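You operate a simulated robot arm through the tools that you are given. There is no shell and no other tool. Be economical: measure what you need, move in short steps, check, and stop when the job is done.

Carry out the task below with a simulated two-armed robot. There is one attempt and no reset: what you move stays moved.

TASK
Take the grey rag from the check pad and lay it out flat on the top of the dryer.
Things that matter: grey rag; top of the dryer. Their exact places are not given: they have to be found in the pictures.

It is judged by the outcome, as a careful person would: the job done as asked, and still so three seconds after it is handed in. It fails if anything else is knocked over, pushed out of place, dropped, spilled or broken.

THE ROBOT
Two 7-joint arms with two-finger parallel grippers on one trunk, on a base that drives. Base frame: it is fixed to the floor where the robot stands at the start and does not move with it; the origin is under the middle of the robot, x ahead of it, y to its left, z up. Units: mm, rad, N and s.
The left shoulder is at the start at [50, 161, 1098], the right one opposite. Places, roughly: grey rag [600, 200, 800]; top of the dryer [0, 2300, 1000]. Payload 3.43 kg a hand.
The tool frame of a hand sits at the grasp point between the pads (the TCP): z along the fingers, y along the line on which they close. The tips reach 30 mm beyond it. Largest opening 94 mm; finger width 28, thickness 10; the body of the gripper, 50 by 96 mm, starts 55 mm behind the TCP.
Orientation is told as [roll, pitch, yaw] about the base's x, y, z axes, in that order, counted from this pose: with the fingers straight down and closing along the base's y, the tool's x points along the base's -x, its y along +y and its z along -z.

THE INTERFACE
- The arms move only by the tool apply_moves. It takes "left_motion", "right_motion" or both (then of equal length, played together; a hand with none holds still); each is a list that holds one entry, the list of rows, each a list of 6 numbers: the shift along the tool's x, y, z in mm, then the turn, a rotation vector about the tool's x, y, z in rad. In form: [[[x, y, z, ax, ay, az], ...]]. A call has 1 to 12 rows; each row shifts and turns the commanded pose from where the row before left it, along the tool's axes as they then stand. "left_fingers" and "right_fingers" are, for a hand that has rows, the finger opening in mm, from 0 to 94, set as the call begins (left out, the last holds). Rows are played at 5 a second. More than 50 mm and 0.15 rad between two rows, or a gripper value outside its range, and nothing of the call is played. Where a pose cannot be reached the arm comes as near as it can. A force on the tool above 40 N (or 10 N above the force at the start of the call, whichever is more), or a blocked arm, ends the call early, and 0.2 s more pass. Each finger travels about 45 mm/s and halts on what it meets, pressing with about 38 N; the grip force reading is that of the motor and also rises with nothing between the fingers. The clock runs only during rows and for 0.2 s after the last one: add rows that do not move to give the fingers time. The reply holds the time, the measured pose of the TCP, the force on the tool along the base axes, the opening and the grip force, in the units named above and with some noise, with the torque about the TCP (base axes, N m) and any sound that the robot's microphone picked up.
- Cameras (640 x 400 px; columns grow to the right, rows downward): "scene" is now at [121.3, 38.1, 1232.6]; the picture's right is [0.44, -0.90, 0.00], its down [-0.43, -0.21, -0.88] and it looks along [0.79, 0.39, -0.48] (base axes); focal length 288 px, centre (320, 200). "left" rides on the left gripper at [76, -14, -102] in its tool frame; the picture's right is [0.18, 0.98, 0.00], its down [-0.75, 0.14, -0.64] and it looks along [-0.63, 0.12, 0.77] (tool axes); focal length 243 px, centre (320, 200). "right" rides on the right gripper at [76, 14, -103] in its tool frame; the picture's right is [-0.18, 0.98, 0.00], its down [-0.75, -0.14, -0.64] and it looks along [-0.63, -0.12, 0.77] (tool axes); focal length 243 px, centre (320, 200).
- capture(camera): a new picture of that camera. It takes no simulated time.
- slide_trunk(by): slides the trunk up (or, below 0, down) by that many mm; the arms and the scene camera ride with it, the base frame stays. It gives what a move gives, with no picture.
- roll_base(legs): drives the robot by 1 to 6 legs, each [ahead, left, turn to the left] in mm, mm and rad, along the robot's own axes; the way and the turn of a leg run together, so that a leg with both is an arc; at most 1500 mm and 3.142 rad a leg. The arms and the cameras ride along, it lands a little off, and it stops where it bumps. It gives what a move gives.
- pan_tilt(pan, tilt): turns the head with the scene camera to pan (to the left, within 1.396 rad either way) and tilt (down, from -0.506 to 1.204), counted from straight ahead of the robot. It gives what a move gives.
- probe_pixels(camera, pixels): there is no depth. For up to 12 entries [column, row, z] of the newest picture of that camera ("zoom" is the newest enlarged one), the place [x, y] in the base frame at which the ray of that pixel passes the height z, good to about 2 mm. It takes no simulated time.
- enlarge(camera, box): a new picture of the part [left, top, right, bottom] of that camera's present view, enlarged. It takes no simulated time.
- sign_off(): hands the job in; it is judged then, once.

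Keep the steps short. Do not move on a guess: measure, check each grasp and each placing, and mend mistakes. In all there are 80 turns and 62 pictures (those below and enlarged ones count). Leave the grippers open and the arms clear of the work at the hand-in unless told otherwise, and finish with a single line.

The tools are called after "Request:" as name(argument=value, ...) on one line, values as JSON. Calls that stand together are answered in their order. apply_moves: Moves the arms, as the interface text tells. Its arguments: {"type":"object","properties":{"left_motion":{"type":"array","items":{"type":"array","items":{"type":"array","items":{"type":"number"}}}},"left_fingers":{"type":"number"},"right_motion":{"type":"array","items":{"type":"array","items":{"type":"array","items":{"type":"number"}}}},"right_fingers":{"type":"number"}},"required":[]} The other tools are called the same way: slide_trunk (by) slides the trunk up or down; roll_base (legs) drives the base; pan_tilt (pan, tilt) turns the head that bears the scene camera; capture (camera) takes a picture; probe_pixels (camera, pixels) gives the place at which the rays of pixels pass given heights; enlarge (camera, box) takes an enlarged picture of a part of a camera's view; sign_off () hands the job in.

At the start:

```text
clock: 0.0
left_tool_pos: [372.8, 353.8, 1025.7]
left_orientation: [0.0, 0.0, 0.003]
left_force: [-0.2, -0.4, -0.4]
left_wrist_torque: [-0.03, -0.04, 0.02]
left_grip_width: 94.3
left_finger_force: 0.1
right_tool_pos: [405.7, -54.9, 1033.5]
right_orientation: [0.001, 0.0, 0.0]
right_force: [0.9, 0.4, 1.1]
right_wrist_torque: [0.04, 0.05, 0.0]
right_grip_width: 94.0
right_finger_force: 0.0
trunk travel left (down, up): [-125.0, 142.0]
robot x, y, heading: [-0.1, -0.5, -0.001]
head pan, tilt: [0.454, 0.496]
```

scene: 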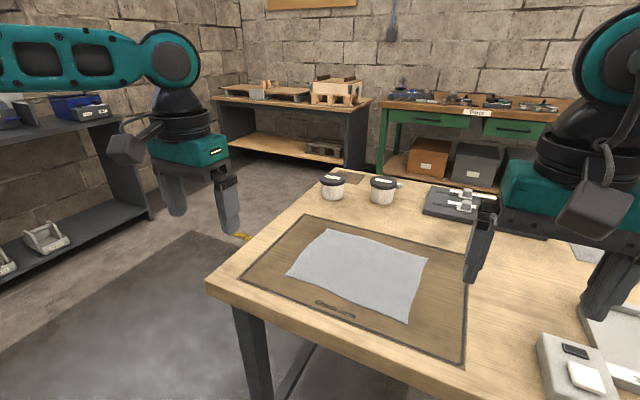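
right: 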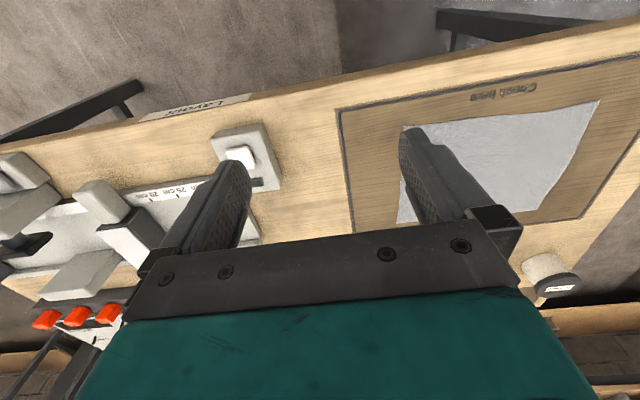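
left: 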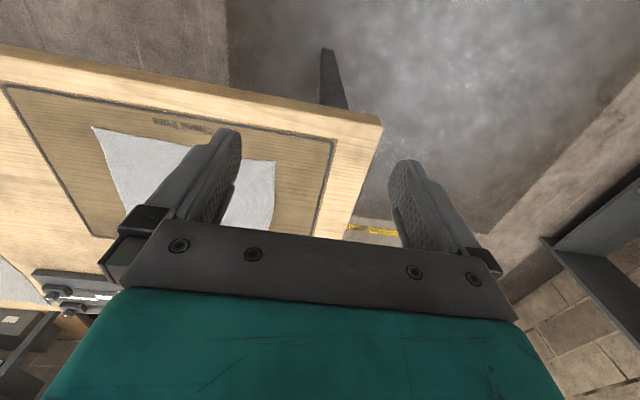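

The rag lies flat on the pad: its corners appear near pixels (328,230), (427,257), (408,321) and (287,273). I'll measure these and look left for the dryer.

Request:
probe_pixels(camera="scene", pixels=[[328, 230, 800], [427, 257, 800], [408, 321, 800], [287, 273, 800], [306, 215, 800], [243, 278, 800], [467, 284, 800], [463, 361, 800], [207, 282, 800], [332, 195, 800], [382, 200, 800]])

Request:
pan_tilt(pan=1.39, tilt=0.3)

Request:
capture(camera="scene")

```text
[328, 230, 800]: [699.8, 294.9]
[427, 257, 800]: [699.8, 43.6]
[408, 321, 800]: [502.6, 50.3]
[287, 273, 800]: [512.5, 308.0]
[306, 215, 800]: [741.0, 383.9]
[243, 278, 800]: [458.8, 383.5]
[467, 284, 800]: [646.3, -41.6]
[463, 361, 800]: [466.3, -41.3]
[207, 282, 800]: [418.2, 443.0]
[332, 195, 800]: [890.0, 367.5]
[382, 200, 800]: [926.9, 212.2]
```

```text
clock: 1.2
left_tool_pos: [373.2, 354.2, 1025.6]
left_orientation: [-0.001, -0.001, 0.001]
left_force: [-1.0, -0.2, 0.5]
left_wrist_torque: [-0.01, -0.01, 0.0]
left_grip_width: 94.0
left_finger_force: 0.0
right_tool_pos: [406.5, -56.3, 1032.6]
right_orientation: [0.0, 0.0, 0.0]
right_force: [0.2, 0.4, 0.0]
right_wrist_torque: [0.02, -0.01, 0.0]
right_grip_width: 93.8
right_finger_force: 0.1
trunk travel left (down, up): [-125.0, 142.0]
robot x, y, heading: [2.0, -0.7, -0.0]
head pan, tilt: [1.389, 0.3]
```

```text
58 pictures are left
```

scene: 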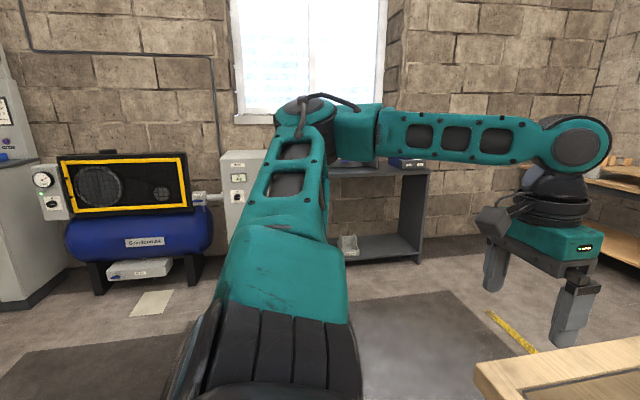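

The dryer seems to be the grey box near (243,185), partly behind the arm. I'll turn the robot left, with the hands well above the table, to see it properly.

Request:
roll_base(legs=[[0, 0, 1.57]])

Request:
pan_tilt(pan=0.0, tilt=0.3)

Request:
capture(camera="scene")

```text
clock: 5.4
left_tool_pos: [-351.4, 375.4, 1025.4]
left_orientation: [-0.002, 0.0, 1.564]
left_force: [0.1, -0.5, 0.5]
left_wrist_torque: [-0.03, -0.02, 0.02]
left_grip_width: 94.2
left_finger_force: 0.1
right_tool_pos: [58.4, 405.0, 1034.1]
right_orientation: [-0.001, -0.001, 1.563]
right_force: [-0.3, 0.7, -0.7]
right_wrist_torque: [0.0, 0.01, 0.0]
right_grip_width: 94.0
right_finger_force: 0.0
trunk travel left (down, up): [-125.0, 142.0]
robot x, y, heading: [-0.5, 3.1, 1.558]
head pan, tilt: [1.389, 0.3]
```

```text
clock: 7.0
left_tool_pos: [-350.8, 375.1, 1024.7]
left_orientation: [-0.001, -0.001, 1.564]
left_force: [0.0, 0.4, -0.1]
left_wrist_torque: [0.0, 0.0, 0.01]
left_grip_width: 93.8
left_finger_force: 0.1
right_tool_pos: [57.6, 405.8, 1033.6]
right_orientation: [0.0, -0.001, 1.562]
right_force: [-0.1, -0.3, -0.9]
right_wrist_torque: [-0.02, 0.03, 0.01]
right_grip_width: 93.8
right_finger_force: 0.2
trunk travel left (down, up): [-125.0, 142.0]
robot x, y, heading: [-2.5, 0.8, 1.564]
head pan, tilt: [0.0, 0.3]
```

```text
57 pictures are left
```

scene: 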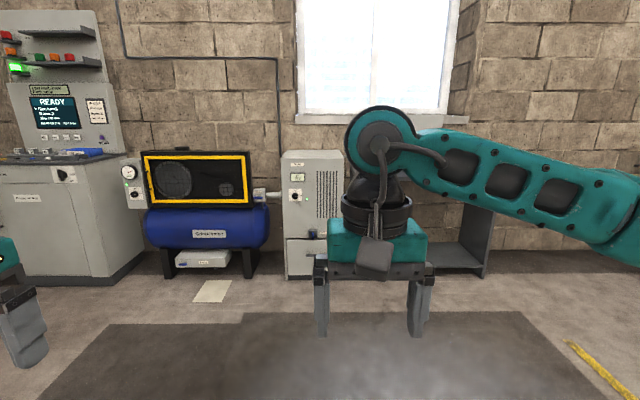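

Request:
enlarge(camera="scene", box=[230, 120, 390, 290])

Request:
probe_pixels(camera="scene", pixels=[[281, 157, 1000], [341, 157, 1000], [288, 150, 1000], [336, 150, 1000], [285, 278, 0], [140, 155, 1000]])

```text
2.35 times, centred on (310, 205) of scene
```

zoom: 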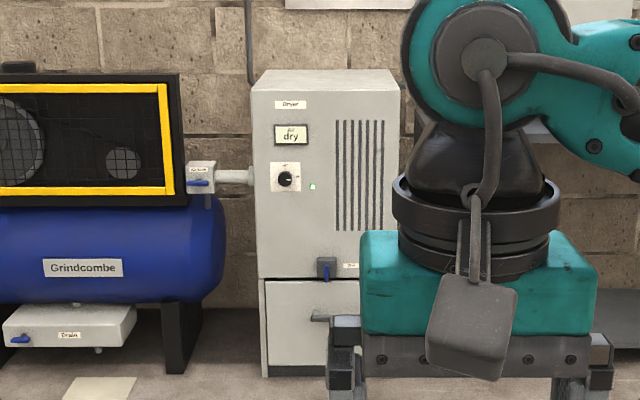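

```text
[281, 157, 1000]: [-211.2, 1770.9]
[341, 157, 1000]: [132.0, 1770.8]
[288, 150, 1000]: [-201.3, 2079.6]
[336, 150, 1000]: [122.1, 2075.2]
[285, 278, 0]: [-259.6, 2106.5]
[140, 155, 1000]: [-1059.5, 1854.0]
```

The dryer is the grey cabinet labelled "Dryer". Its top is roughly 410 x 370 mm, at z≈950, with the front near y≈2100, so the rag fits. I'll go back to the table and centre the robot on the rag.

Request:
roll_base(legs=[[0, 0, -1.564], [0, 178, 0]])

Request:
pan_tilt(pan=0.0, tilt=0.8)

Request:
capture(camera="scene")

```text
clock: 12.2
left_tool_pos: [374.9, 529.5, 1024.2]
left_orientation: [0.001, 0.001, -0.002]
left_force: [1.4, -0.1, 0.2]
left_wrist_torque: [0.0, 0.0, 0.04]
left_grip_width: 93.9
left_finger_force: 0.0
right_tool_pos: [406.2, 119.1, 1034.5]
right_orientation: [-0.001, 0.002, -0.005]
right_force: [0.3, 0.0, -0.4]
right_wrist_torque: [-0.05, -0.02, -0.04]
right_grip_width: 94.0
right_finger_force: 0.1
trunk travel left (down, up): [-125.0, 142.0]
robot x, y, heading: [-0.8, 174.5, -0.001]
head pan, tilt: [0.0, 0.3]
```

```text
clock: 13.2
left_tool_pos: [374.8, 529.8, 1025.4]
left_orientation: [0.0, -0.001, -0.003]
left_force: [-0.1, -0.7, 0.7]
left_wrist_torque: [-0.02, 0.02, 0.02]
left_grip_width: 94.2
left_finger_force: 0.0
right_tool_pos: [406.0, 120.2, 1033.5]
right_orientation: [0.001, 0.001, -0.004]
right_force: [0.7, -0.6, 0.2]
right_wrist_torque: [0.01, 0.02, -0.01]
right_grip_width: 94.0
right_finger_force: 0.0
trunk travel left (down, up): [-125.0, 142.0]
robot x, y, heading: [-2.7, 173.4, -0.005]
head pan, tilt: [0.0, 0.799]
```

```text
55 pictures are left
```

scene: 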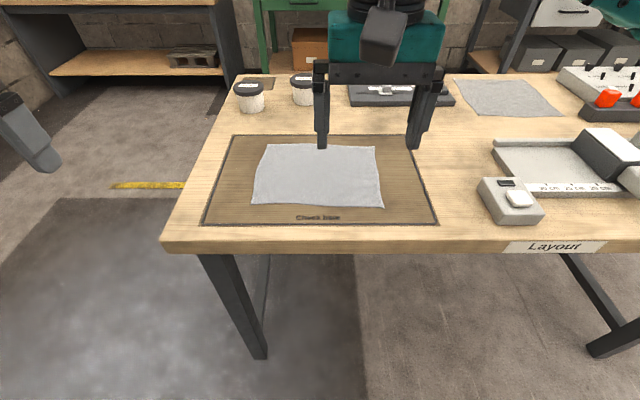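

A second grey cloth at (510,97) is off the pad; ours is the one on the check pad. I'll measure its corners again from this view, which also lets me check the surface height.

Request:
probe_pixels(camera="scene", pixels=[[383, 208, 800], [252, 204, 800], [266, 144, 800], [378, 147, 800], [383, 208, 780], [252, 204, 780], [266, 144, 780], [378, 147, 780], [163, 240, 800], [203, 223, 800], [437, 224, 800], [318, 206, 800]])

```text
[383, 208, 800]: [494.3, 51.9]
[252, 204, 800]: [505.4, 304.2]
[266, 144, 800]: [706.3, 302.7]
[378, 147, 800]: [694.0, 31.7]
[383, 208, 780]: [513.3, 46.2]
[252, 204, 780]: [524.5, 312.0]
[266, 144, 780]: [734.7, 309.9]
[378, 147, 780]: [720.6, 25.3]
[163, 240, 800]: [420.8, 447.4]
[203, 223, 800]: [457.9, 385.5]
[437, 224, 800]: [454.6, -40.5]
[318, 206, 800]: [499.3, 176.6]
```

The surface is at z≈800, and the near corners are at about (497,51) and (507,305). I'll bring both hands above points just inside those corners, with the fingers nearly closed at 26 mm, at TCP z≈870.

Request:
apply_moves(left_motion=[[[-24.5, -40.8, 0, 0, 0, 0], [-24.5, -40.8, 0, 0, 0, 0], [-24.5, -40.8, 0, 0, 0, 0], [-24.5, -40.8, 0, 0, 0, 0], [-24.5, -40.8, 0, 0, 0, 0], [-24.5, -40.8, 0, 0, 0, 0], [0, 0, 40, 0, 0, 0], [0, 0, 40, 0, 0, 0], [0, 0, 40, 0, 0, 0], [0, 0, 35, 0, 0, 0], [0, 0, 0, 0, 0, 0]]], right_motion=[[[-18.2, -8, 0, 0, 0, 0], [-18.2, -8, 0, 0, 0, 0], [-18.2, -8, 0, 0, 0, 0], [-18.2, -8, 0, 0, 0, 0], [-18.2, -8, 0, 0, 0, 0], [-18.2, -8, 0, 0, 0, 0], [0, 0, 40, 0, 0, 0], [0, 0, 40, 0, 0, 0], [0, 0, 40, 0, 0, 0], [0, 0, 43, 0, 0, 0], [0, 0, 0, 0, 0, 0]]], left_fingers=26, right_fingers=26)

Request:
capture(camera="scene")

```text
clock: 15.6
left_tool_pos: [467.4, 349.4, 877.0]
left_orientation: [-0.001, 0.0, -0.002]
left_force: [0.1, 0.2, -0.3]
left_wrist_torque: [0.01, 0.01, 0.04]
left_grip_width: 26.3
left_finger_force: 0.0
left hand out of reach, approached as far as the arm can: row 5, 6, 8, 9, 10
right_tool_pos: [513.7, 69.9, 869.4]
right_orientation: [0.0, 0.0, -0.004]
right_force: [-0.5, -0.1, -0.1]
right_wrist_torque: [0.01, 0.01, -0.01]
right_grip_width: 26.1
right_finger_force: 0.0
trunk travel left (down, up): [-125.0, 142.0]
robot x, y, heading: [-1.2, 178.0, -0.007]
head pan, tilt: [0.0, 0.799]
```

```text
54 pictures are left
```

scene: 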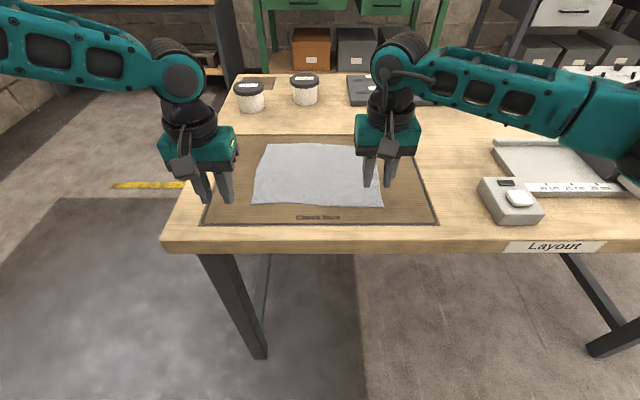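

The left hand stopped short at (467,349). I'll try moving it on in small rows.

Request:
apply_moves(left_motion=[[[0, -16, 0, 0, 0, 0], [0, -16, 0, 0, 0, 0], [0, -16, 0, 0, 0, 0], [0, -16, 0, 0, 0, 0], [0, 0, 0, 0, 0, 0]]])

```text
clock: 16.8
left_tool_pos: [443.7, 320.8, 896.4]
left_orientation: [-0.002, -0.001, -0.002]
left_force: [0.6, 0.5, 1.0]
left_wrist_torque: [-0.01, -0.02, -0.02]
left_grip_width: 25.9
left_finger_force: 0.1
left hand out of reach, approached as far as the arm can: row 1, 2, 3, 4
right_tool_pos: [514.4, 71.6, 870.6]
right_orientation: [0.0, 0.001, -0.003]
right_force: [0.1, -0.2, 0.8]
right_wrist_torque: [-0.01, 0.02, -0.04]
right_grip_width: 25.8
right_finger_force: 0.1
trunk travel left (down, up): [-125.0, 142.0]
robot x, y, heading: [-2.0, 179.7, 0.0]
head pan, tilt: [0.0, 0.799]
```

The left arm seems to be in an awkward posture. I'll back it up, then out, and see where the commanded pose stands.

Request:
apply_moves(left_motion=[[[0, 16, -40, 0, 0, 0], [0, 16, -40, 0, 0, 0], [0, 16, -40, 0, 0, 0], [0, 16, -35, 0, 0, 0], [40, 0, 0, 0, 0, 0], [40, 0, 0, 0, 0, 0], [40, 0, 0, 0, 0, 0], [0, 0, 0, 0, 0, 0]]])

Request:
capture(camera="scene")

```text
clock: 18.6
left_tool_pos: [321.6, 384.0, 1047.7]
left_orientation: [0.0, 0.001, -0.003]
left_force: [-0.4, -0.6, -0.4]
left_wrist_torque: [-0.01, 0.0, 0.04]
left_grip_width: 26.2
left_finger_force: 0.1
right_tool_pos: [515.0, 69.8, 870.4]
right_orientation: [-0.001, -0.001, -0.003]
right_force: [0.0, 0.0, -1.0]
right_wrist_torque: [0.01, 0.02, -0.01]
right_grip_width: 26.1
right_finger_force: 0.0
trunk travel left (down, up): [-125.0, 142.0]
robot x, y, heading: [2.3, 172.9, -0.004]
head pan, tilt: [0.0, 0.799]
```

```text
53 pictures are left
```

scene: 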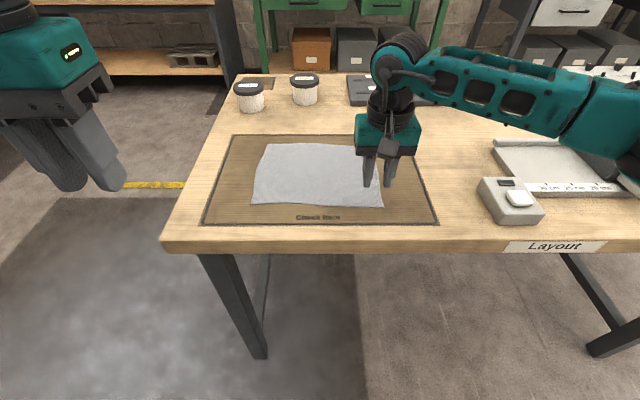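

The commanded pose resets to where the hand really is. This time I'll go inward first at height, like the right arm did, and then forward.

Request:
apply_moves(left_motion=[[[0, -33, 0, 0, 0, 0], [0, -33, 0, 0, 0, 0], [0, -33, 0, 0, 0, 0], [-40, 0, 0, 0, 0, 0], [-40, 0, 0, 0, 0, 0], [-40, 0, 0, 0, 0, 0], [-40, 0, 0, 0, 0, 0], [-40, 0, 0, 0, 0, 0], [0, 0, 0, 0, 0, 0]]])

```text
clock: 20.6
left_tool_pos: [492.7, 333.9, 1045.2]
left_orientation: [-0.002, -0.004, -0.003]
left_force: [0.4, 1.1, 0.0]
left_wrist_torque: [-0.02, 0.01, 0.02]
left_grip_width: 26.0
left_finger_force: 0.0
left hand out of reach, approached as far as the arm can: row 6, 7, 8
right_tool_pos: [513.7, 70.4, 869.5]
right_orientation: [-0.002, 0.0, -0.003]
right_force: [0.2, 0.8, -0.1]
right_wrist_torque: [-0.03, 0.0, 0.01]
right_grip_width: 26.0
right_finger_force: 0.1
trunk travel left (down, up): [-125.0, 142.0]
robot x, y, heading: [-0.7, 176.2, -0.006]
head pan, tilt: [0.0, 0.799]
```

It is limited by a joint rather than by distance. I'll try turning the left hand a little, to yaw about −0.5, and then go in.

Request:
apply_moves(left_motion=[[[0, 0, 0, 0, 0, 0.13], [0, 0, 0, 0, 0, 0.13], [0, 0, 0, 0, 0, 0.13], [0, 0, 0, 0, 0, 0.13], [10.4, -21.9, 0, 0, 0, 0], [10.4, -21.9, 0, 0, 0, 0], [-25, -10, 0, 0, 0, 0], [0, 0, 0, 0, 0, 0]]])

```text
clock: 22.4
left_tool_pos: [452.7, 304.2, 1044.5]
left_orientation: [0.001, -0.001, -0.521]
left_force: [0.5, 0.4, 0.0]
left_wrist_torque: [-0.03, 0.0, 0.01]
left_grip_width: 25.9
left_finger_force: 0.1
left hand out of reach, approached as far as the arm can: row 7
right_tool_pos: [514.7, 69.2, 870.7]
right_orientation: [-0.001, -0.002, -0.004]
right_force: [-0.1, -0.9, 0.3]
right_wrist_torque: [0.0, 0.03, 0.04]
right_grip_width: 26.1
right_finger_force: 0.1
trunk travel left (down, up): [-125.0, 142.0]
robot x, y, heading: [-1.1, 177.2, -0.007]
head pan, tilt: [0.0, 0.799]
```

Request:
capture(camera="scene")

```text
52 pictures are left
```

scene: 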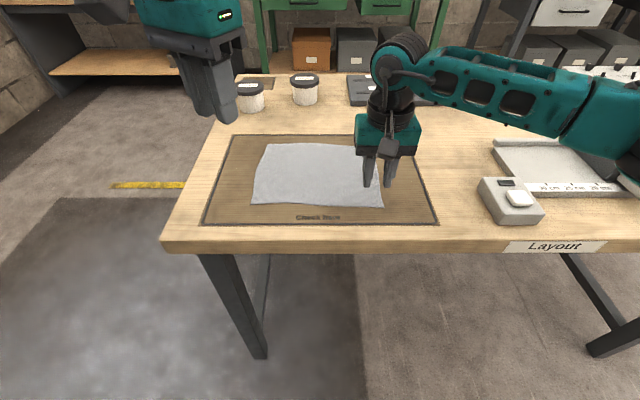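

I'll try turning the other way, to yaw about +0.5.

Request:
apply_moves(left_motion=[[[0, 0, 0, 0, 0, -0.13], [0, 0, 0, 0, 0, -0.13], [0, 0, 0, 0, 0, -0.13], [0, 0, 0, 0, 0, -0.13], [0, 0, 0, 0, 0, -0.13], [0, 0, 0, 0, 0, -0.13], [0, 0, 0, 0, 0, -0.13], [0, 0, 0, 0, 0, -0.13], [-17, -17.4, 0, 0, 0, 0], [-17, -17.4, 0, 0, 0, 0], [-17, -17.4, 0, 0, 0, 0], [0, 0, 0, 0, 0, 0]]])

```text
clock: 25.0
left_tool_pos: [489.5, 330.7, 1037.1]
left_orientation: [-0.002, 0.0, 0.517]
left_force: [1.0, -0.3, -0.7]
left_wrist_torque: [0.0, 0.01, -0.03]
left_grip_width: 26.0
left_finger_force: 0.1
left hand out of reach, approached as far as the arm can: row 9, 10, 11
right_tool_pos: [514.7, 70.1, 869.7]
right_orientation: [-0.001, 0.001, -0.004]
right_force: [-1.2, 0.9, -0.3]
right_wrist_torque: [0.01, 0.02, -0.01]
right_grip_width: 25.9
right_finger_force: 0.1
trunk travel left (down, up): [-125.0, 142.0]
robot x, y, heading: [2.3, 176.1, -0.004]
head pan, tilt: [0.0, 0.799]
```

The left hand stops at the same place whatever its yaw. It may be keeping clear of the right arm. To test that, I'll move the right hand 90 mm to the right and try the left again.

Request:
apply_moves(right_motion=[[[0, -30, -30, 0, 0, 0], [0, -30, -30, 0, 0, 0], [0, -30, -30, 0, 0, 0], [0, 0, 0, 0, 0, 0], [0, 0, 0, 0, 0, 0], [0, 0, 0, 0, 0, 0], [0, 0, 0, 0, 0, 0], [0, 0, 0, 0, 0, 0]]], left_motion=[[[0, 0, 0, 0, 0, 0.13], [0, 0, 0, 0, 0, 0.13], [0, 0, 0, 0, 0, 0.13], [0, 0, 0, 0, 0, 0.13], [0, -15, 0, 0, 0, 0], [0, -15, 0, 0, 0, 0], [0, -15, 0, 0, 0, 0], [0, 0, 0, 0, 0, 0]]])

```text
clock: 26.8
left_tool_pos: [467.3, 313.1, 1034.1]
left_orientation: [-0.001, -0.001, -0.004]
left_force: [0.4, 0.1, 0.0]
left_wrist_torque: [0.03, 0.01, 0.04]
left_grip_width: 25.9
left_finger_force: 0.1
left hand out of reach, approached as far as the arm can: row 5, 6, 7
right_tool_pos: [514.2, -19.9, 956.4]
right_orientation: [0.001, 0.001, -0.003]
right_force: [0.8, 0.9, -0.4]
right_wrist_torque: [-0.01, 0.01, -0.02]
right_grip_width: 25.9
right_finger_force: 0.0
trunk travel left (down, up): [-125.0, 142.0]
robot x, y, heading: [-2.5, 176.1, -0.004]
head pan, tilt: [0.0, 0.799]
```

That made no difference, so it is a joint limit on the left arm, at about 16° from the axis. If the right arm can reach further inward, turning the base right a little will solve it. I'll test the right hand inward at height, with the left hand backed off.

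Request:
apply_moves(right_motion=[[[0, 45, 0, 0, 0, 0], [0, 45, 0, 0, 0, 0], [0, 45, 0, 0, 0, 0], [0, 45, 0, 0, 0, 0], [0, 0, 0, 0, 0, 0]]], left_motion=[[[0, 40, 0, 0, 0, 0], [0, 40, 0, 0, 0, 0], [0, 40, 0, 0, 0, 0], [0, 40, 0, 0, 0, 0], [0, 0, 0, 0, 0, 0]]])

```text
clock: 28.0
left_tool_pos: [466.2, 473.0, 1037.0]
left_orientation: [-0.001, -0.001, -0.001]
left_force: [-0.2, 0.2, -0.1]
left_wrist_torque: [0.01, -0.05, -0.02]
left_grip_width: 26.2
left_finger_force: 0.0
right_tool_pos: [517.9, 161.3, 959.9]
right_orientation: [0.0, 0.001, -0.005]
right_force: [-0.6, -0.2, 0.2]
right_wrist_torque: [0.04, 0.02, -0.04]
right_grip_width: 26.1
right_finger_force: 0.1
trunk travel left (down, up): [-125.0, 142.0]
robot x, y, heading: [2.3, 172.3, -0.007]
head pan, tilt: [0.0, 0.799]
```

The right arm reaches inward freely. I'll shift the base 95 mm to the right so that both grasp points fall inside the reach.

Request:
roll_base(legs=[[0, -95, 0]])

```text
clock: 29.1
left_tool_pos: [466.1, 376.7, 1036.0]
left_orientation: [-0.001, -0.001, 0.001]
left_force: [-0.3, 0.2, 0.8]
left_wrist_torque: [0.02, 0.01, -0.01]
left_grip_width: 25.9
left_finger_force: 0.0
right_tool_pos: [517.8, 64.2, 958.9]
right_orientation: [-0.002, -0.001, -0.006]
right_force: [-1.0, 0.2, -0.4]
right_wrist_torque: [0.01, -0.01, 0.0]
right_grip_width: 26.1
right_finger_force: 0.0
trunk travel left (down, up): [-125.0, 142.0]
robot x, y, heading: [4.0, 81.9, -0.003]
head pan, tilt: [0.0, 0.799]
```

Request:
apply_moves(left_motion=[[[-19, -30, 0, 0, 0, 0], [-19, -30, 0, 0, 0, 0], [-18, -30, 0, 0, 0, 0], [0, 0, 42, 0, 0, 0], [0, 0, 42, 0, 0, 0], [0, 0, 42, 0, 0, 0], [0, 0, 40, 0, 0, 0], [0, 0, 0, 0, 0, 0]]], right_motion=[[[5, 8, 0, 0, 0, 0], [0, 0, 0, 0, 0, 0], [0, 0, 0, 0, 0, 0], [0, 0, 30, 0, 0, 0], [0, 0, 30, 0, 0, 0], [0, 0, 29, 0, 0, 0], [0, 0, 0, 0, 0, 0], [0, 0, 0, 0, 0, 0]]])

Request:
capture(camera="left")

Request:
capture(camera="right")

```text
clock: 30.9
left_tool_pos: [507.5, 295.1, 874.9]
left_orientation: [0.0, -0.002, -0.003]
left_force: [-0.1, -0.3, 0.0]
left_wrist_torque: [0.01, -0.03, 0.02]
left_grip_width: 26.1
left_finger_force: 0.1
left hand out of reach, approached as far as the arm can: row 6, 7
right_tool_pos: [510.5, 72.8, 868.0]
right_orientation: [0.0, 0.002, -0.005]
right_force: [-0.1, -0.4, 0.8]
right_wrist_torque: [-0.01, 0.0, 0.0]
right_grip_width: 25.8
right_finger_force: 0.1
trunk travel left (down, up): [-125.0, 142.0]
robot x, y, heading: [-0.8, 79.2, -0.001]
head pan, tilt: [0.0, 0.799]
```

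```text
51 pictures are left
```

left: 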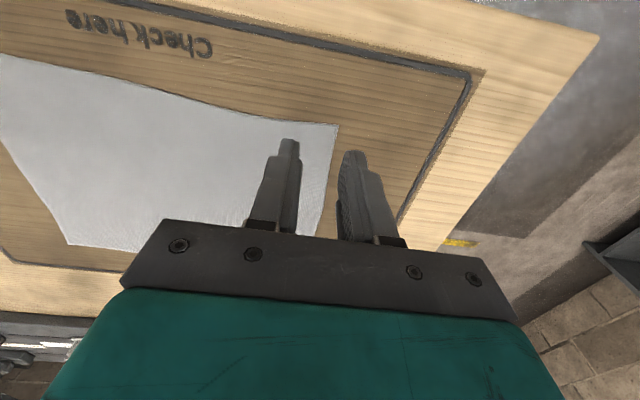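

```text
50 pictures are left
```

right: 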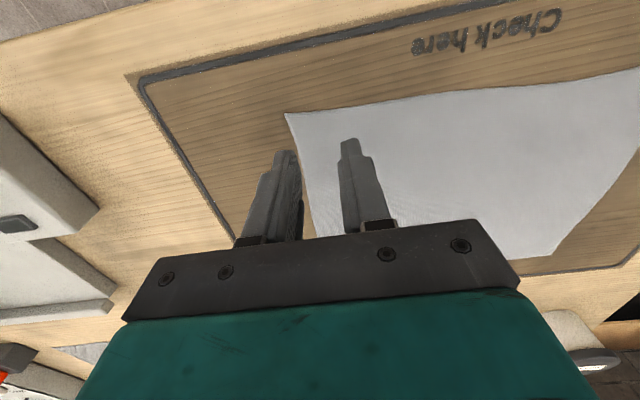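

Both hands are near the corners, but the left hits its limit again when low. I'll raise both hands 100 mm and lower the trunk 100 mm, which leaves them at the same height with the arms in a better posture.

Request:
apply_moves(left_motion=[[[0, 0, -50, 0, 0, 0], [0, 0, -50, 0, 0, 0], [0, 0, 0, 0, 0, 0]]], right_motion=[[[0, 0, -50, 0, 0, 0], [0, 0, -50, 0, 0, 0], [0, 0, 0, 0, 0, 0]]])

Request:
slide_trunk(by=-100)

Request:
apply_moves(left_motion=[[[-5, -10, 0, 0, 0, 0], [-5, -10, 0, 0, 0, 0], [-5, 0, 0, 0, 0, 0], [0, 0, 0, 0, 0, 0]]])

```text
clock: 31.7
left_tool_pos: [510.8, 296.8, 977.9]
left_orientation: [0.001, -0.001, -0.004]
left_force: [-0.6, -0.8, -0.9]
left_wrist_torque: [0.01, -0.01, 0.0]
left_grip_width: 25.7
left_finger_force: 0.0
right_tool_pos: [505.8, 75.1, 969.6]
right_orientation: [0.0, 0.001, -0.003]
right_force: [-0.5, 0.3, 0.5]
right_wrist_torque: [-0.01, 0.01, -0.03]
right_grip_width: 26.1
right_finger_force: 0.0
trunk travel left (down, up): [-125.0, 142.0]
robot x, y, heading: [-3.2, 78.0, -0.001]
head pan, tilt: [0.0, 0.799]
```

```text
clock: 33.0
left_tool_pos: [509.3, 295.3, 878.1]
left_orientation: [0.002, -0.002, -0.002]
left_force: [-0.2, 0.4, 0.1]
left_wrist_torque: [-0.04, -0.03, 0.0]
left_grip_width: 25.9
left_finger_force: 0.0
right_tool_pos: [506.6, 74.2, 870.1]
right_orientation: [-0.001, 0.0, -0.005]
right_force: [0.4, -1.1, 0.2]
right_wrist_torque: [0.02, -0.02, -0.02]
right_grip_width: 25.9
right_finger_force: 0.1
trunk travel left (down, up): [-25.0, 242.0]
robot x, y, heading: [-1.6, 82.2, -0.006]
head pan, tilt: [0.0, 0.799]
```

```text
clock: 34.0
left_tool_pos: [526.5, 276.1, 876.1]
left_orientation: [0.0, -0.001, -0.001]
left_force: [-0.5, 0.0, 0.1]
left_wrist_torque: [0.03, 0.0, 0.01]
left_grip_width: 26.0
left_finger_force: 0.1
right_tool_pos: [508.1, 75.9, 868.4]
right_orientation: [0.0, 0.0, -0.007]
right_force: [-0.5, 0.8, 0.5]
right_wrist_torque: [0.01, 0.02, -0.01]
right_grip_width: 25.7
right_finger_force: 0.0
trunk travel left (down, up): [-25.0, 242.0]
robot x, y, heading: [1.9, 80.0, -0.003]
head pan, tilt: [0.0, 0.799]
```

The left hand can now reach it. I'll lower both hands so the tips are just above the cloth, at about z 804.

Request:
apply_moves(left_motion=[[[0, 5, 15, 0, 0, 0], [0, 0, 15, 0, 0, 0], [0, 0, 11, 0, 0, 0], [0, 0, 0, 0, 0, 0]]], right_motion=[[[-9, 0, 15, 0, 0, 0], [0, 0, 15, 0, 0, 0], [0, 0, 4, 0, 0, 0], [0, 0, 0, 0, 0, 0]]])

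Request:
enlarge(camera="left", box=[200, 80, 440, 240])

Request:
enlarge(camera="right", box=[200, 80, 440, 240])

```text
clock: 35.0
left_tool_pos: [524.3, 282.6, 836.1]
left_orientation: [0.0, -0.002, -0.001]
left_force: [-0.4, 0.5, -0.5]
left_wrist_torque: [0.0, 0.0, -0.02]
left_grip_width: 26.0
left_finger_force: 0.0
right_tool_pos: [517.3, 74.8, 835.5]
right_orientation: [0.001, -0.001, -0.004]
right_force: [-0.2, -0.5, -0.7]
right_wrist_torque: [-0.03, 0.05, 0.01]
right_grip_width: 25.9
right_finger_force: 0.0
trunk travel left (down, up): [-25.0, 242.0]
robot x, y, heading: [3.8, 79.1, -0.006]
head pan, tilt: [0.0, 0.799]
```

```text
2.50 times, centred on (320, 160) of left
```

zoom: 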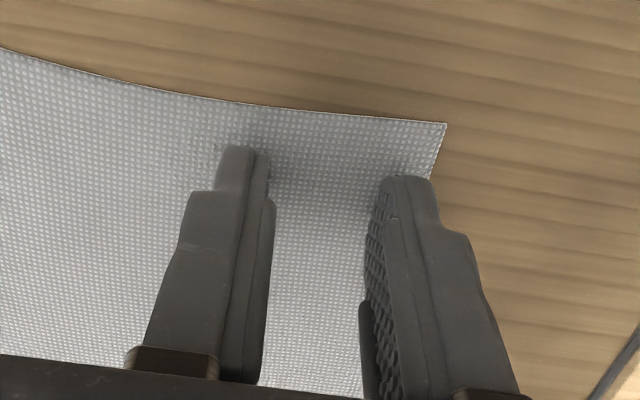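

```text
2.50 times, centred on (320, 160) of right
```

zoom: 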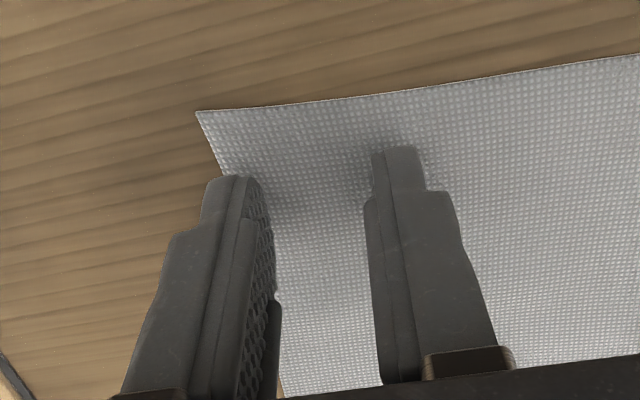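

Both pairs of tips stand over the cloth inside the corners. I'll lower gently in 2 mm steps until contact.

Request:
apply_moves(left_motion=[[[0, 0, 2, 0, 0, 0], [0, 0, 2, 0, 0, 0], [0, 0, 2, 0, 0, 0], [0, 0, 0, 0, 0, 0]]], right_motion=[[[0, 0, 2, 0, 0, 0], [0, 0, 2, 0, 0, 0], [0, 0, 2, 0, 0, 0], [0, 0, 0, 0, 0, 0]]])

```text
clock: 36.0
left_tool_pos: [522.5, 282.0, 832.0]
left_orientation: [-0.002, -0.006, -0.003]
left_force: [2.0, -0.2, 4.1]
left_wrist_torque: [-0.02, -0.03, -0.01]
left_grip_width: 26.0
left_finger_force: 0.0
right_tool_pos: [517.2, 74.7, 830.7]
right_orientation: [0.002, -0.004, -0.004]
right_force: [0.0, 1.5, 14.1]
right_wrist_torque: [-0.06, 0.06, -0.03]
right_grip_width: 26.0
right_finger_force: 0.0
trunk travel left (down, up): [-25.0, 242.0]
robot x, y, heading: [2.1, 81.8, -0.008]
head pan, tilt: [0.0, 0.799]
```

Contact at TCP z≈831: the left reads 4 N and the right 14 N. I'll press the left 1 mm more and close both hands to pinch the cloth.

Request:
apply_moves(left_motion=[[[0, 0, 1, 0, 0, 0], [0, 0, 0, 0, 0, 0], [0, 0, 0, 0, 0, 0], [0, 0, 0, 0, 0, 0], [0, 0, 0, 0, 0, 0], [0, 0, 0, 0, 0, 0]]], right_motion=[[[0, 0, 0, 0, 0, 0], [0, 0, 0, 0, 0, 0], [0, 0, 0, 0, 0, 0], [0, 0, 0, 0, 0, 0], [0, 0, 0, 0, 0, 0], [0, 0, 0, 0, 0, 0]]], left_fingers=0, right_fingers=0)

Request:
enlarge(camera="left", box=[200, 80, 440, 240])

Request:
enlarge(camera="right", box=[200, 80, 440, 240])

```text
clock: 37.4
left_tool_pos: [523.7, 282.6, 831.9]
left_orientation: [-0.001, -0.005, -0.002]
left_force: [1.0, 1.4, 9.4]
left_wrist_torque: [0.02, 0.0, 0.02]
left_grip_width: 0.2
left_finger_force: 33.3
right_tool_pos: [515.3, 75.4, 832.3]
right_orientation: [0.002, -0.004, -0.005]
right_force: [0.2, -2.5, 21.7]
right_wrist_torque: [-0.1, 0.0, 0.03]
right_grip_width: 0.0
right_finger_force: 33.3
trunk travel left (down, up): [-25.0, 242.0]
robot x, y, heading: [-3.4, 78.3, -0.007]
head pan, tilt: [0.0, 0.799]
```

```text
2.50 times, centred on (320, 160) of left
```

zoom: 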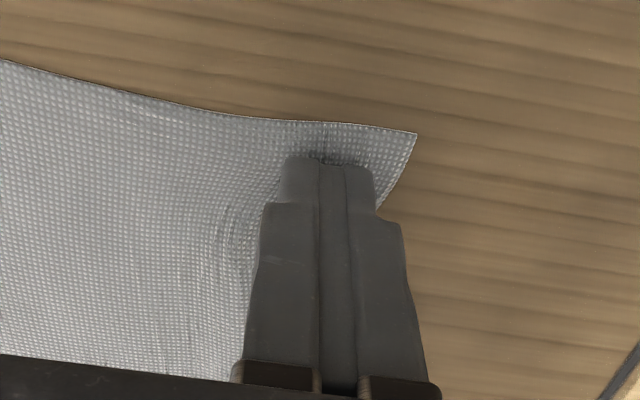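

```text
2.50 times, centred on (320, 160) of right
```

zoom: 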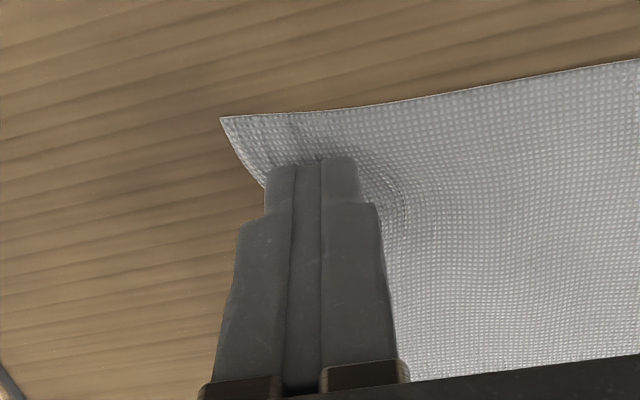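

The cloth is drawn in between both pairs of fingers. I'll lift 60 mm and check the grasp.

Request:
apply_moves(left_motion=[[[0, 0, -10, 0, 0, 0], [0, 0, -15, 0, 0, 0], [0, 0, -20, 0, 0, 0], [0, 0, -20, 0, 0, 0], [0, 0, 0, 0, 0, 0]]], right_motion=[[[0, 0, -10, 0, 0, 0], [0, 0, -15, 0, 0, 0], [0, 0, -20, 0, 0, 0], [0, 0, -20, 0, 0, 0], [0, 0, 0, 0, 0, 0]]])

Request:
capture(camera="scene")

```text
clock: 38.6
left_tool_pos: [523.8, 283.1, 894.6]
left_orientation: [0.0, -0.001, -0.004]
left_force: [0.2, 0.1, 0.2]
left_wrist_torque: [0.02, -0.02, 0.02]
left_grip_width: 0.0
left_finger_force: 32.7
right_tool_pos: [516.4, 76.3, 894.6]
right_orientation: [0.0, 0.001, -0.004]
right_force: [0.5, -0.7, -0.2]
right_wrist_torque: [0.0, 0.03, -0.01]
right_grip_width: 0.0
right_finger_force: 32.9
trunk travel left (down, up): [-25.0, 242.0]
robot x, y, heading: [-0.6, 82.0, 0.001]
head pan, tilt: [0.0, 0.799]
```

```text
45 pictures are left
```

scene: 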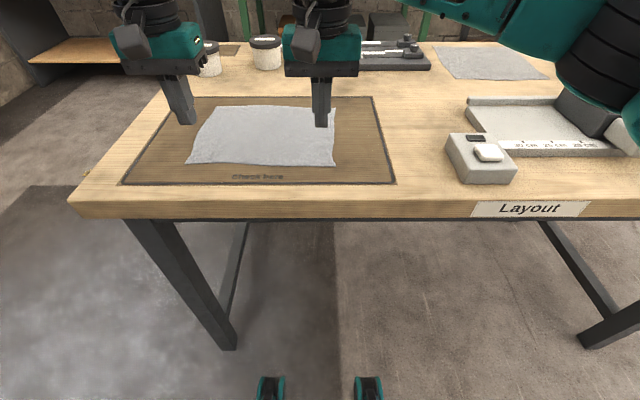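

The cloth was not held; it stayed on the pad. I'll look closely at its state before trying again.

Request:
enlarge(camera="scene", box=[140, 80, 400, 200])

Request:
probe_pixels(camera="scene", pixels=[[186, 163, 800], [333, 166, 800], [215, 105, 800], [335, 108, 800], [68, 200, 800], [300, 217, 800]])

```text
2.46 times, centred on (270, 140) of scene
```

zoom: 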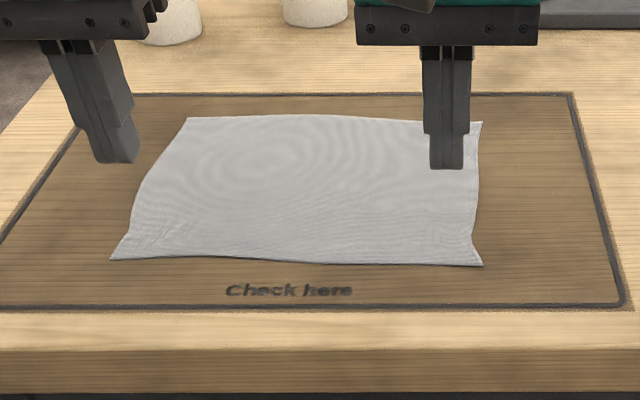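

```text
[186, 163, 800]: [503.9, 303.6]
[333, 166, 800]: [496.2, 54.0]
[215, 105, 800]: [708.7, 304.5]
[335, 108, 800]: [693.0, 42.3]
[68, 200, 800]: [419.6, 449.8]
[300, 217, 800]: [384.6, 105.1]
```

The gather was too small. I'll try the right hand alone with a wider start (60 mm) and a firmer press, so that a taller fold rises between the pads.

Request:
apply_moves(right_motion=[[[0, 19, 20, 0, 0, 0], [0, 0, 20, 0, 0, 0], [0, 0, 20, 0, 0, 0], [0, 0, 3, 0, 0, 0], [0, 0, 3, 0, 0, 0], [0, 0, 0, 0, 0, 0]]], right_fingers=60)

Request:
apply_moves(right_motion=[[[0, 0, 0, 0, 0, 0], [0, 0, 0, 0, 0, 0], [0, 0, 0, 0, 0, 0], [0, 0, 0, 0, 0, 0], [0, 0, 0, 0, 0, 0], [0, 0, 0, 0, 0, 0], [0, 0, 0, 0, 0, 0]]], right_fingers=0)

Request:
enlarge(camera="right", box=[200, 80, 440, 240])

```text
clock: 40.0
left_tool_pos: [521.9, 283.9, 896.0]
left_orientation: [0.0, -0.003, -0.001]
left_force: [-0.7, -0.4, 0.0]
left_wrist_torque: [-0.04, 0.0, 0.03]
left_grip_width: 0.2
left_finger_force: 33.4
right_tool_pos: [515.9, 94.7, 831.6]
right_orientation: [0.004, -0.004, -0.003]
right_force: [-0.9, 1.9, 25.7]
right_wrist_torque: [-0.53, 0.22, -0.09]
right_grip_width: 60.0
right_finger_force: 0.0
trunk travel left (down, up): [-25.0, 242.0]
robot x, y, heading: [3.6, 80.7, -0.002]
head pan, tilt: [0.0, 0.799]
```

```text
clock: 41.6
left_tool_pos: [522.6, 283.6, 896.0]
left_orientation: [0.0, -0.002, -0.002]
left_force: [-0.1, -0.3, 0.5]
left_wrist_torque: [-0.03, 0.0, 0.06]
left_grip_width: 0.2
left_finger_force: 33.1
right_tool_pos: [515.6, 93.9, 831.2]
right_orientation: [0.002, -0.007, -0.005]
right_force: [0.7, -4.7, 30.9]
right_wrist_torque: [-0.16, 0.17, 0.11]
right_grip_width: 2.4
right_finger_force: 37.1
trunk travel left (down, up): [-25.0, 242.0]
robot x, y, heading: [-0.1, 79.9, -0.004]
head pan, tilt: [0.0, 0.799]
```

```text
2.50 times, centred on (320, 160) of right
```

zoom: 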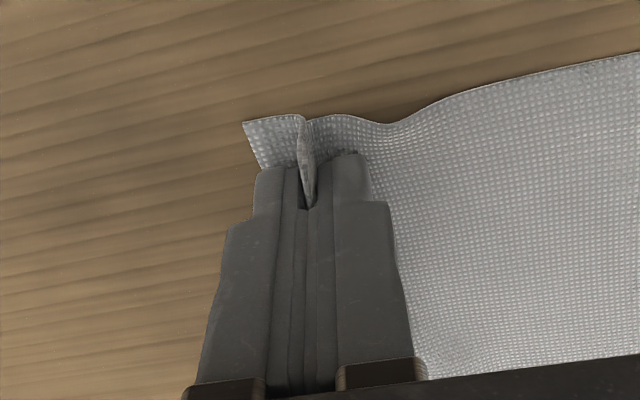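

The right now holds a proper fold: opening 2.4 mm, cloth ridge visible at (305,165). I'll do the same with the left hand, starting with its approach.

Request:
apply_moves(left_motion=[[[0, -20, 20, 0, 0, 0], [0, 0, 20, 0, 0, 0], [0, 0, 20, 0, 0, 0], [0, 0, 3, 0, 0, 0], [0, 0, 3, 0, 0, 0], [0, 0, 2, 0, 0, 0], [0, 0, 0, 0, 0, 0]]], left_fingers=60)

Request:
enlarge(camera="left", box=[200, 80, 440, 240])

```text
clock: 43.2
left_tool_pos: [511.8, 270.6, 830.6]
left_orientation: [-0.001, -0.006, -0.002]
left_force: [1.6, 1.0, 8.2]
left_wrist_torque: [-0.26, 0.0, 0.12]
left_grip_width: 59.5
left_finger_force: 0.1
left hand out of reach, approached as far as the arm can: row 1, 2, 3
right_tool_pos: [515.5, 92.7, 832.7]
right_orientation: [0.002, -0.008, -0.005]
right_force: [2.8, -4.1, 29.3]
right_wrist_torque: [-0.14, 0.13, 0.06]
right_grip_width: 2.7
right_finger_force: 37.2
trunk travel left (down, up): [-25.0, 242.0]
robot x, y, heading: [-2.8, 78.8, -0.003]
head pan, tilt: [0.0, 0.799]
```

```text
2.50 times, centred on (320, 160) of left
```

zoom: 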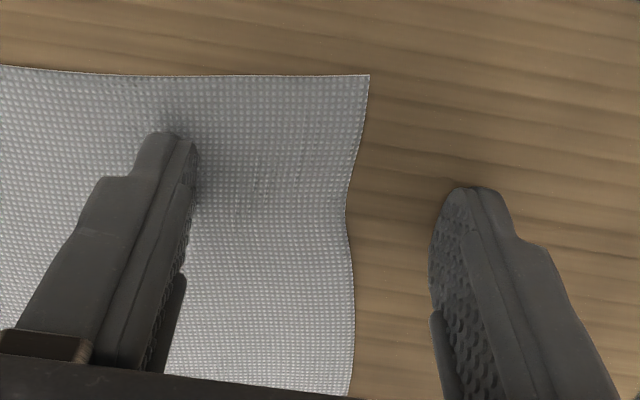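

The left edge moved inward when the right gathered its fold, and the left arm can't follow any further in. I'll let go with the right, raise both hands and move the base 55 mm further right. That puts both grasp points on the left hand's good side.

Request:
apply_moves(left_motion=[[[0, 0, -10, 0, 0, 0], [0, 0, 0, 0, 0, 0], [0, 0, 0, 0, 0, 0], [0, 0, 0, 0, 0, 0], [0, 0, 0, 0, 0, 0], [0, 0, -25, 0, 0, 0], [0, 0, -25, 0, 0, 0], [0, 0, 0, 0, 0, 0]]], right_motion=[[[0, 0, 0, 0, 0, 0], [0, 0, 0, 0, 0, 0], [0, 0, 0, 0, 0, 0], [0, 0, 0, 0, 0, 0], [0, 0, -10, 0, 0, 0], [0, 0, -25, 0, 0, 0], [0, 0, -25, 0, 0, 0], [0, 0, 0, 0, 0, 0]]], right_fingers=60)

Request:
roll_base(legs=[[0, -55, 0]])

Request:
apply_moves(right_motion=[[[0, 20, 0, 0, 0, 0], [0, 20, 0, 0, 0, 0], [0, 10, 0, 0, 0, 0], [0, 0, 0, 0, 0, 0]]], left_motion=[[[0, 15, 0, 0, 0, 0], [0, 15, 0, 0, 0, 0], [-5, 5, 0, 0, 0, 0], [0, 0, 0, 0, 0, 0]]])

Request:
capture(camera="scene")

```text
clock: 45.0
left_tool_pos: [516.2, 269.3, 888.2]
left_orientation: [0.0, -0.002, -0.002]
left_force: [0.6, -0.4, -0.4]
left_wrist_torque: [0.02, 0.01, 0.03]
left_grip_width: 59.9
left_finger_force: 0.1
right_tool_pos: [516.8, 93.8, 888.8]
right_orientation: [-0.002, 0.002, -0.005]
right_force: [0.8, -0.4, 0.1]
right_wrist_torque: [-0.04, 0.01, 0.0]
right_grip_width: 60.0
right_finger_force: 0.2
trunk travel left (down, up): [-25.0, 242.0]
robot x, y, heading: [2.1, 84.9, -0.005]
head pan, tilt: [0.0, 0.799]
```

```text
clock: 46.0
left_tool_pos: [514.9, 214.0, 888.1]
left_orientation: [0.002, 0.001, -0.003]
left_force: [0.8, -1.0, 0.4]
left_wrist_torque: [-0.02, 0.0, 0.01]
left_grip_width: 60.1
left_finger_force: 0.0
right_tool_pos: [516.5, 39.2, 887.2]
right_orientation: [0.0, 0.001, -0.005]
right_force: [0.8, -0.2, -0.2]
right_wrist_torque: [-0.03, 0.05, 0.03]
right_grip_width: 59.8
right_finger_force: 0.0
trunk travel left (down, up): [-25.0, 242.0]
robot x, y, heading: [-1.7, 22.7, -0.002]
head pan, tilt: [0.0, 0.799]
```

```text
clock: 47.0
left_tool_pos: [520.3, 248.4, 889.2]
left_orientation: [0.0, 0.0, -0.002]
left_force: [-0.1, 0.6, -0.1]
left_wrist_torque: [-0.02, 0.0, 0.01]
left_grip_width: 60.2
left_finger_force: 0.1
right_tool_pos: [516.7, 88.7, 886.8]
right_orientation: [0.002, 0.001, -0.004]
right_force: [-0.4, 0.3, 0.1]
right_wrist_torque: [0.02, 0.02, 0.01]
right_grip_width: 60.0
right_finger_force: 0.1
trunk travel left (down, up): [-25.0, 242.0]
robot x, y, heading: [-1.2, 24.1, -0.007]
head pan, tilt: [0.0, 0.799]
```

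```text
41 pictures are left
```

scene: 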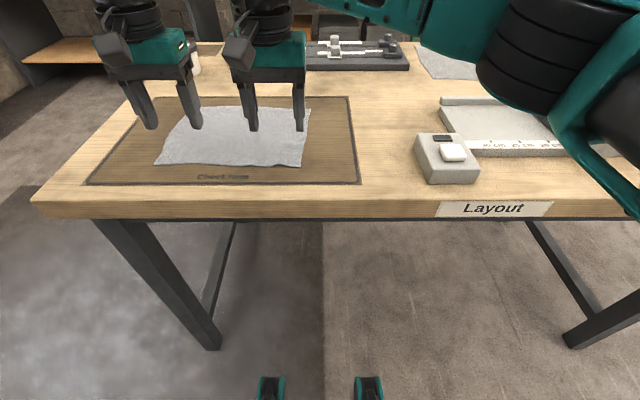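

Both hands reach now. I'll measure the cloth corners again.

Request:
enlarge(camera="scene", box=[120, 80, 360, 200])

Request:
probe_pixels(camera="scene", pixels=[[155, 164, 800], [304, 167, 800], [190, 107, 800], [310, 108, 800], [230, 166, 800]])

```text
2.67 times, centred on (240, 140) of scene
```

zoom: 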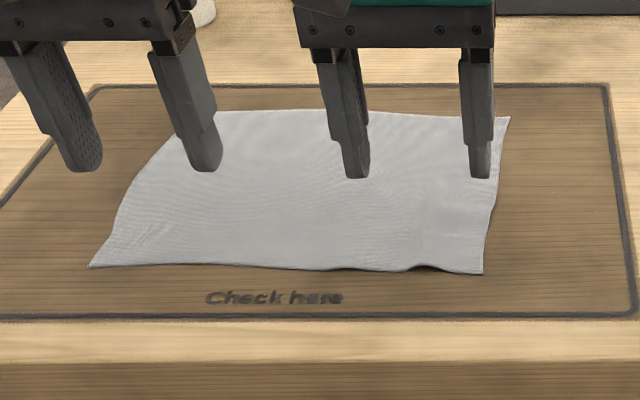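

```text
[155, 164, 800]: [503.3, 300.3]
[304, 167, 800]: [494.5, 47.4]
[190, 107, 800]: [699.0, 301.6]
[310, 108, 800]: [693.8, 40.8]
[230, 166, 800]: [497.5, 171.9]
```

I'll lower both hands now, with 54 mm openings, centres at y≈250 and y≈95, and the outer fingers just inside the edges.

Request:
apply_moves(left_motion=[[[0, 2, 20, 0, 0, 0], [0, 0, 20, 0, 0, 0], [0, 0, 12, 0, 0, 0], [0, 0, 0, 0, 0, 0]]], right_motion=[[[0, 6, 20, 0, 0, 0], [0, 0, 20, 0, 0, 0], [0, 0, 12, 0, 0, 0], [0, 0, 0, 0, 0, 0]]], left_fingers=54, right_fingers=54)

Request:
enlarge(camera="left", box=[200, 80, 440, 240])

Request:
enlarge(camera="right", box=[200, 80, 440, 240])

```text
clock: 48.0
left_tool_pos: [521.0, 251.9, 836.4]
left_orientation: [0.0, -0.001, -0.003]
left_force: [0.0, 0.0, 0.9]
left_wrist_torque: [-0.01, -0.01, 0.02]
left_grip_width: 54.0
left_finger_force: 0.0
right_tool_pos: [514.5, 95.4, 835.7]
right_orientation: [-0.001, 0.001, -0.006]
right_force: [0.0, -0.7, 0.1]
right_wrist_torque: [0.0, -0.01, 0.01]
right_grip_width: 53.9
right_finger_force: 0.1
trunk travel left (down, up): [-25.0, 242.0]
robot x, y, heading: [-0.7, 24.0, -0.004]
head pan, tilt: [0.0, 0.799]
```

```text
2.50 times, centred on (320, 160) of left
```

zoom: 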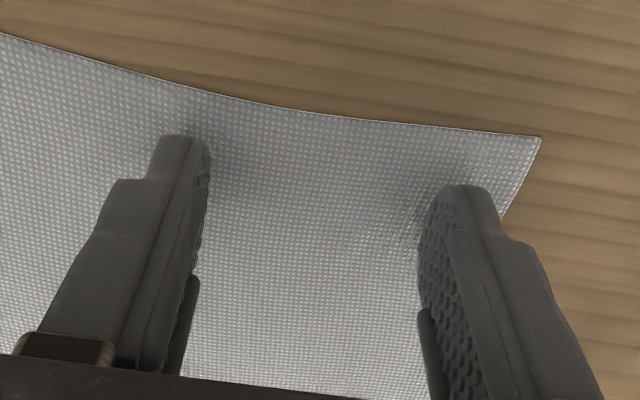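

```text
2.50 times, centred on (320, 160) of right
```

zoom: 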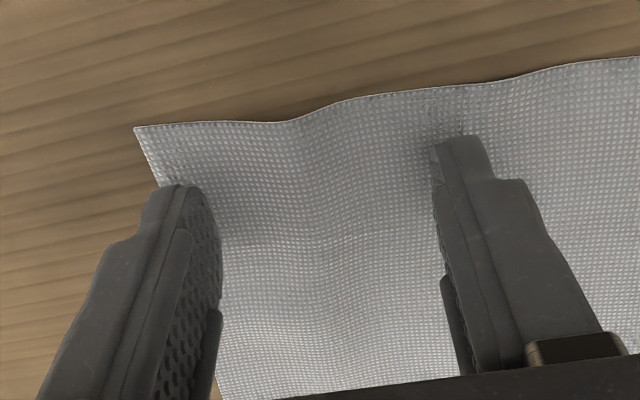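

All four tips are over cloth. I'll press down.

Request:
apply_moves(left_motion=[[[0, 0, 3, 0, 0, 0], [0, 0, 3, 0, 0, 0], [0, 0, 2, 0, 0, 0], [0, 0, 1, 0, 0, 0], [0, 0, 0, 0, 0, 0]]], right_motion=[[[0, 0, 3, 0, 0, 0], [0, 0, 2, 0, 0, 0], [0, 0, 2, 0, 0, 0], [0, 0, 0, 0, 0, 0], [0, 0, 0, 0, 0, 0]]])

```text
clock: 49.2
left_tool_pos: [520.3, 251.4, 830.9]
left_orientation: [0.0, -0.009, -0.001]
left_force: [2.8, 3.4, 20.6]
left_wrist_torque: [0.16, 0.07, -0.03]
left_grip_width: 54.2
left_finger_force: 0.2
right_tool_pos: [517.0, 94.8, 830.9]
right_orientation: [0.001, -0.007, -0.005]
right_force: [4.3, -2.5, 20.6]
right_wrist_torque: [-0.45, 0.03, 0.15]
right_grip_width: 53.9
right_finger_force: 0.8
trunk travel left (down, up): [-25.0, 242.0]
robot x, y, heading: [1.4, 25.1, -0.004]
head pan, tilt: [0.0, 0.799]
```

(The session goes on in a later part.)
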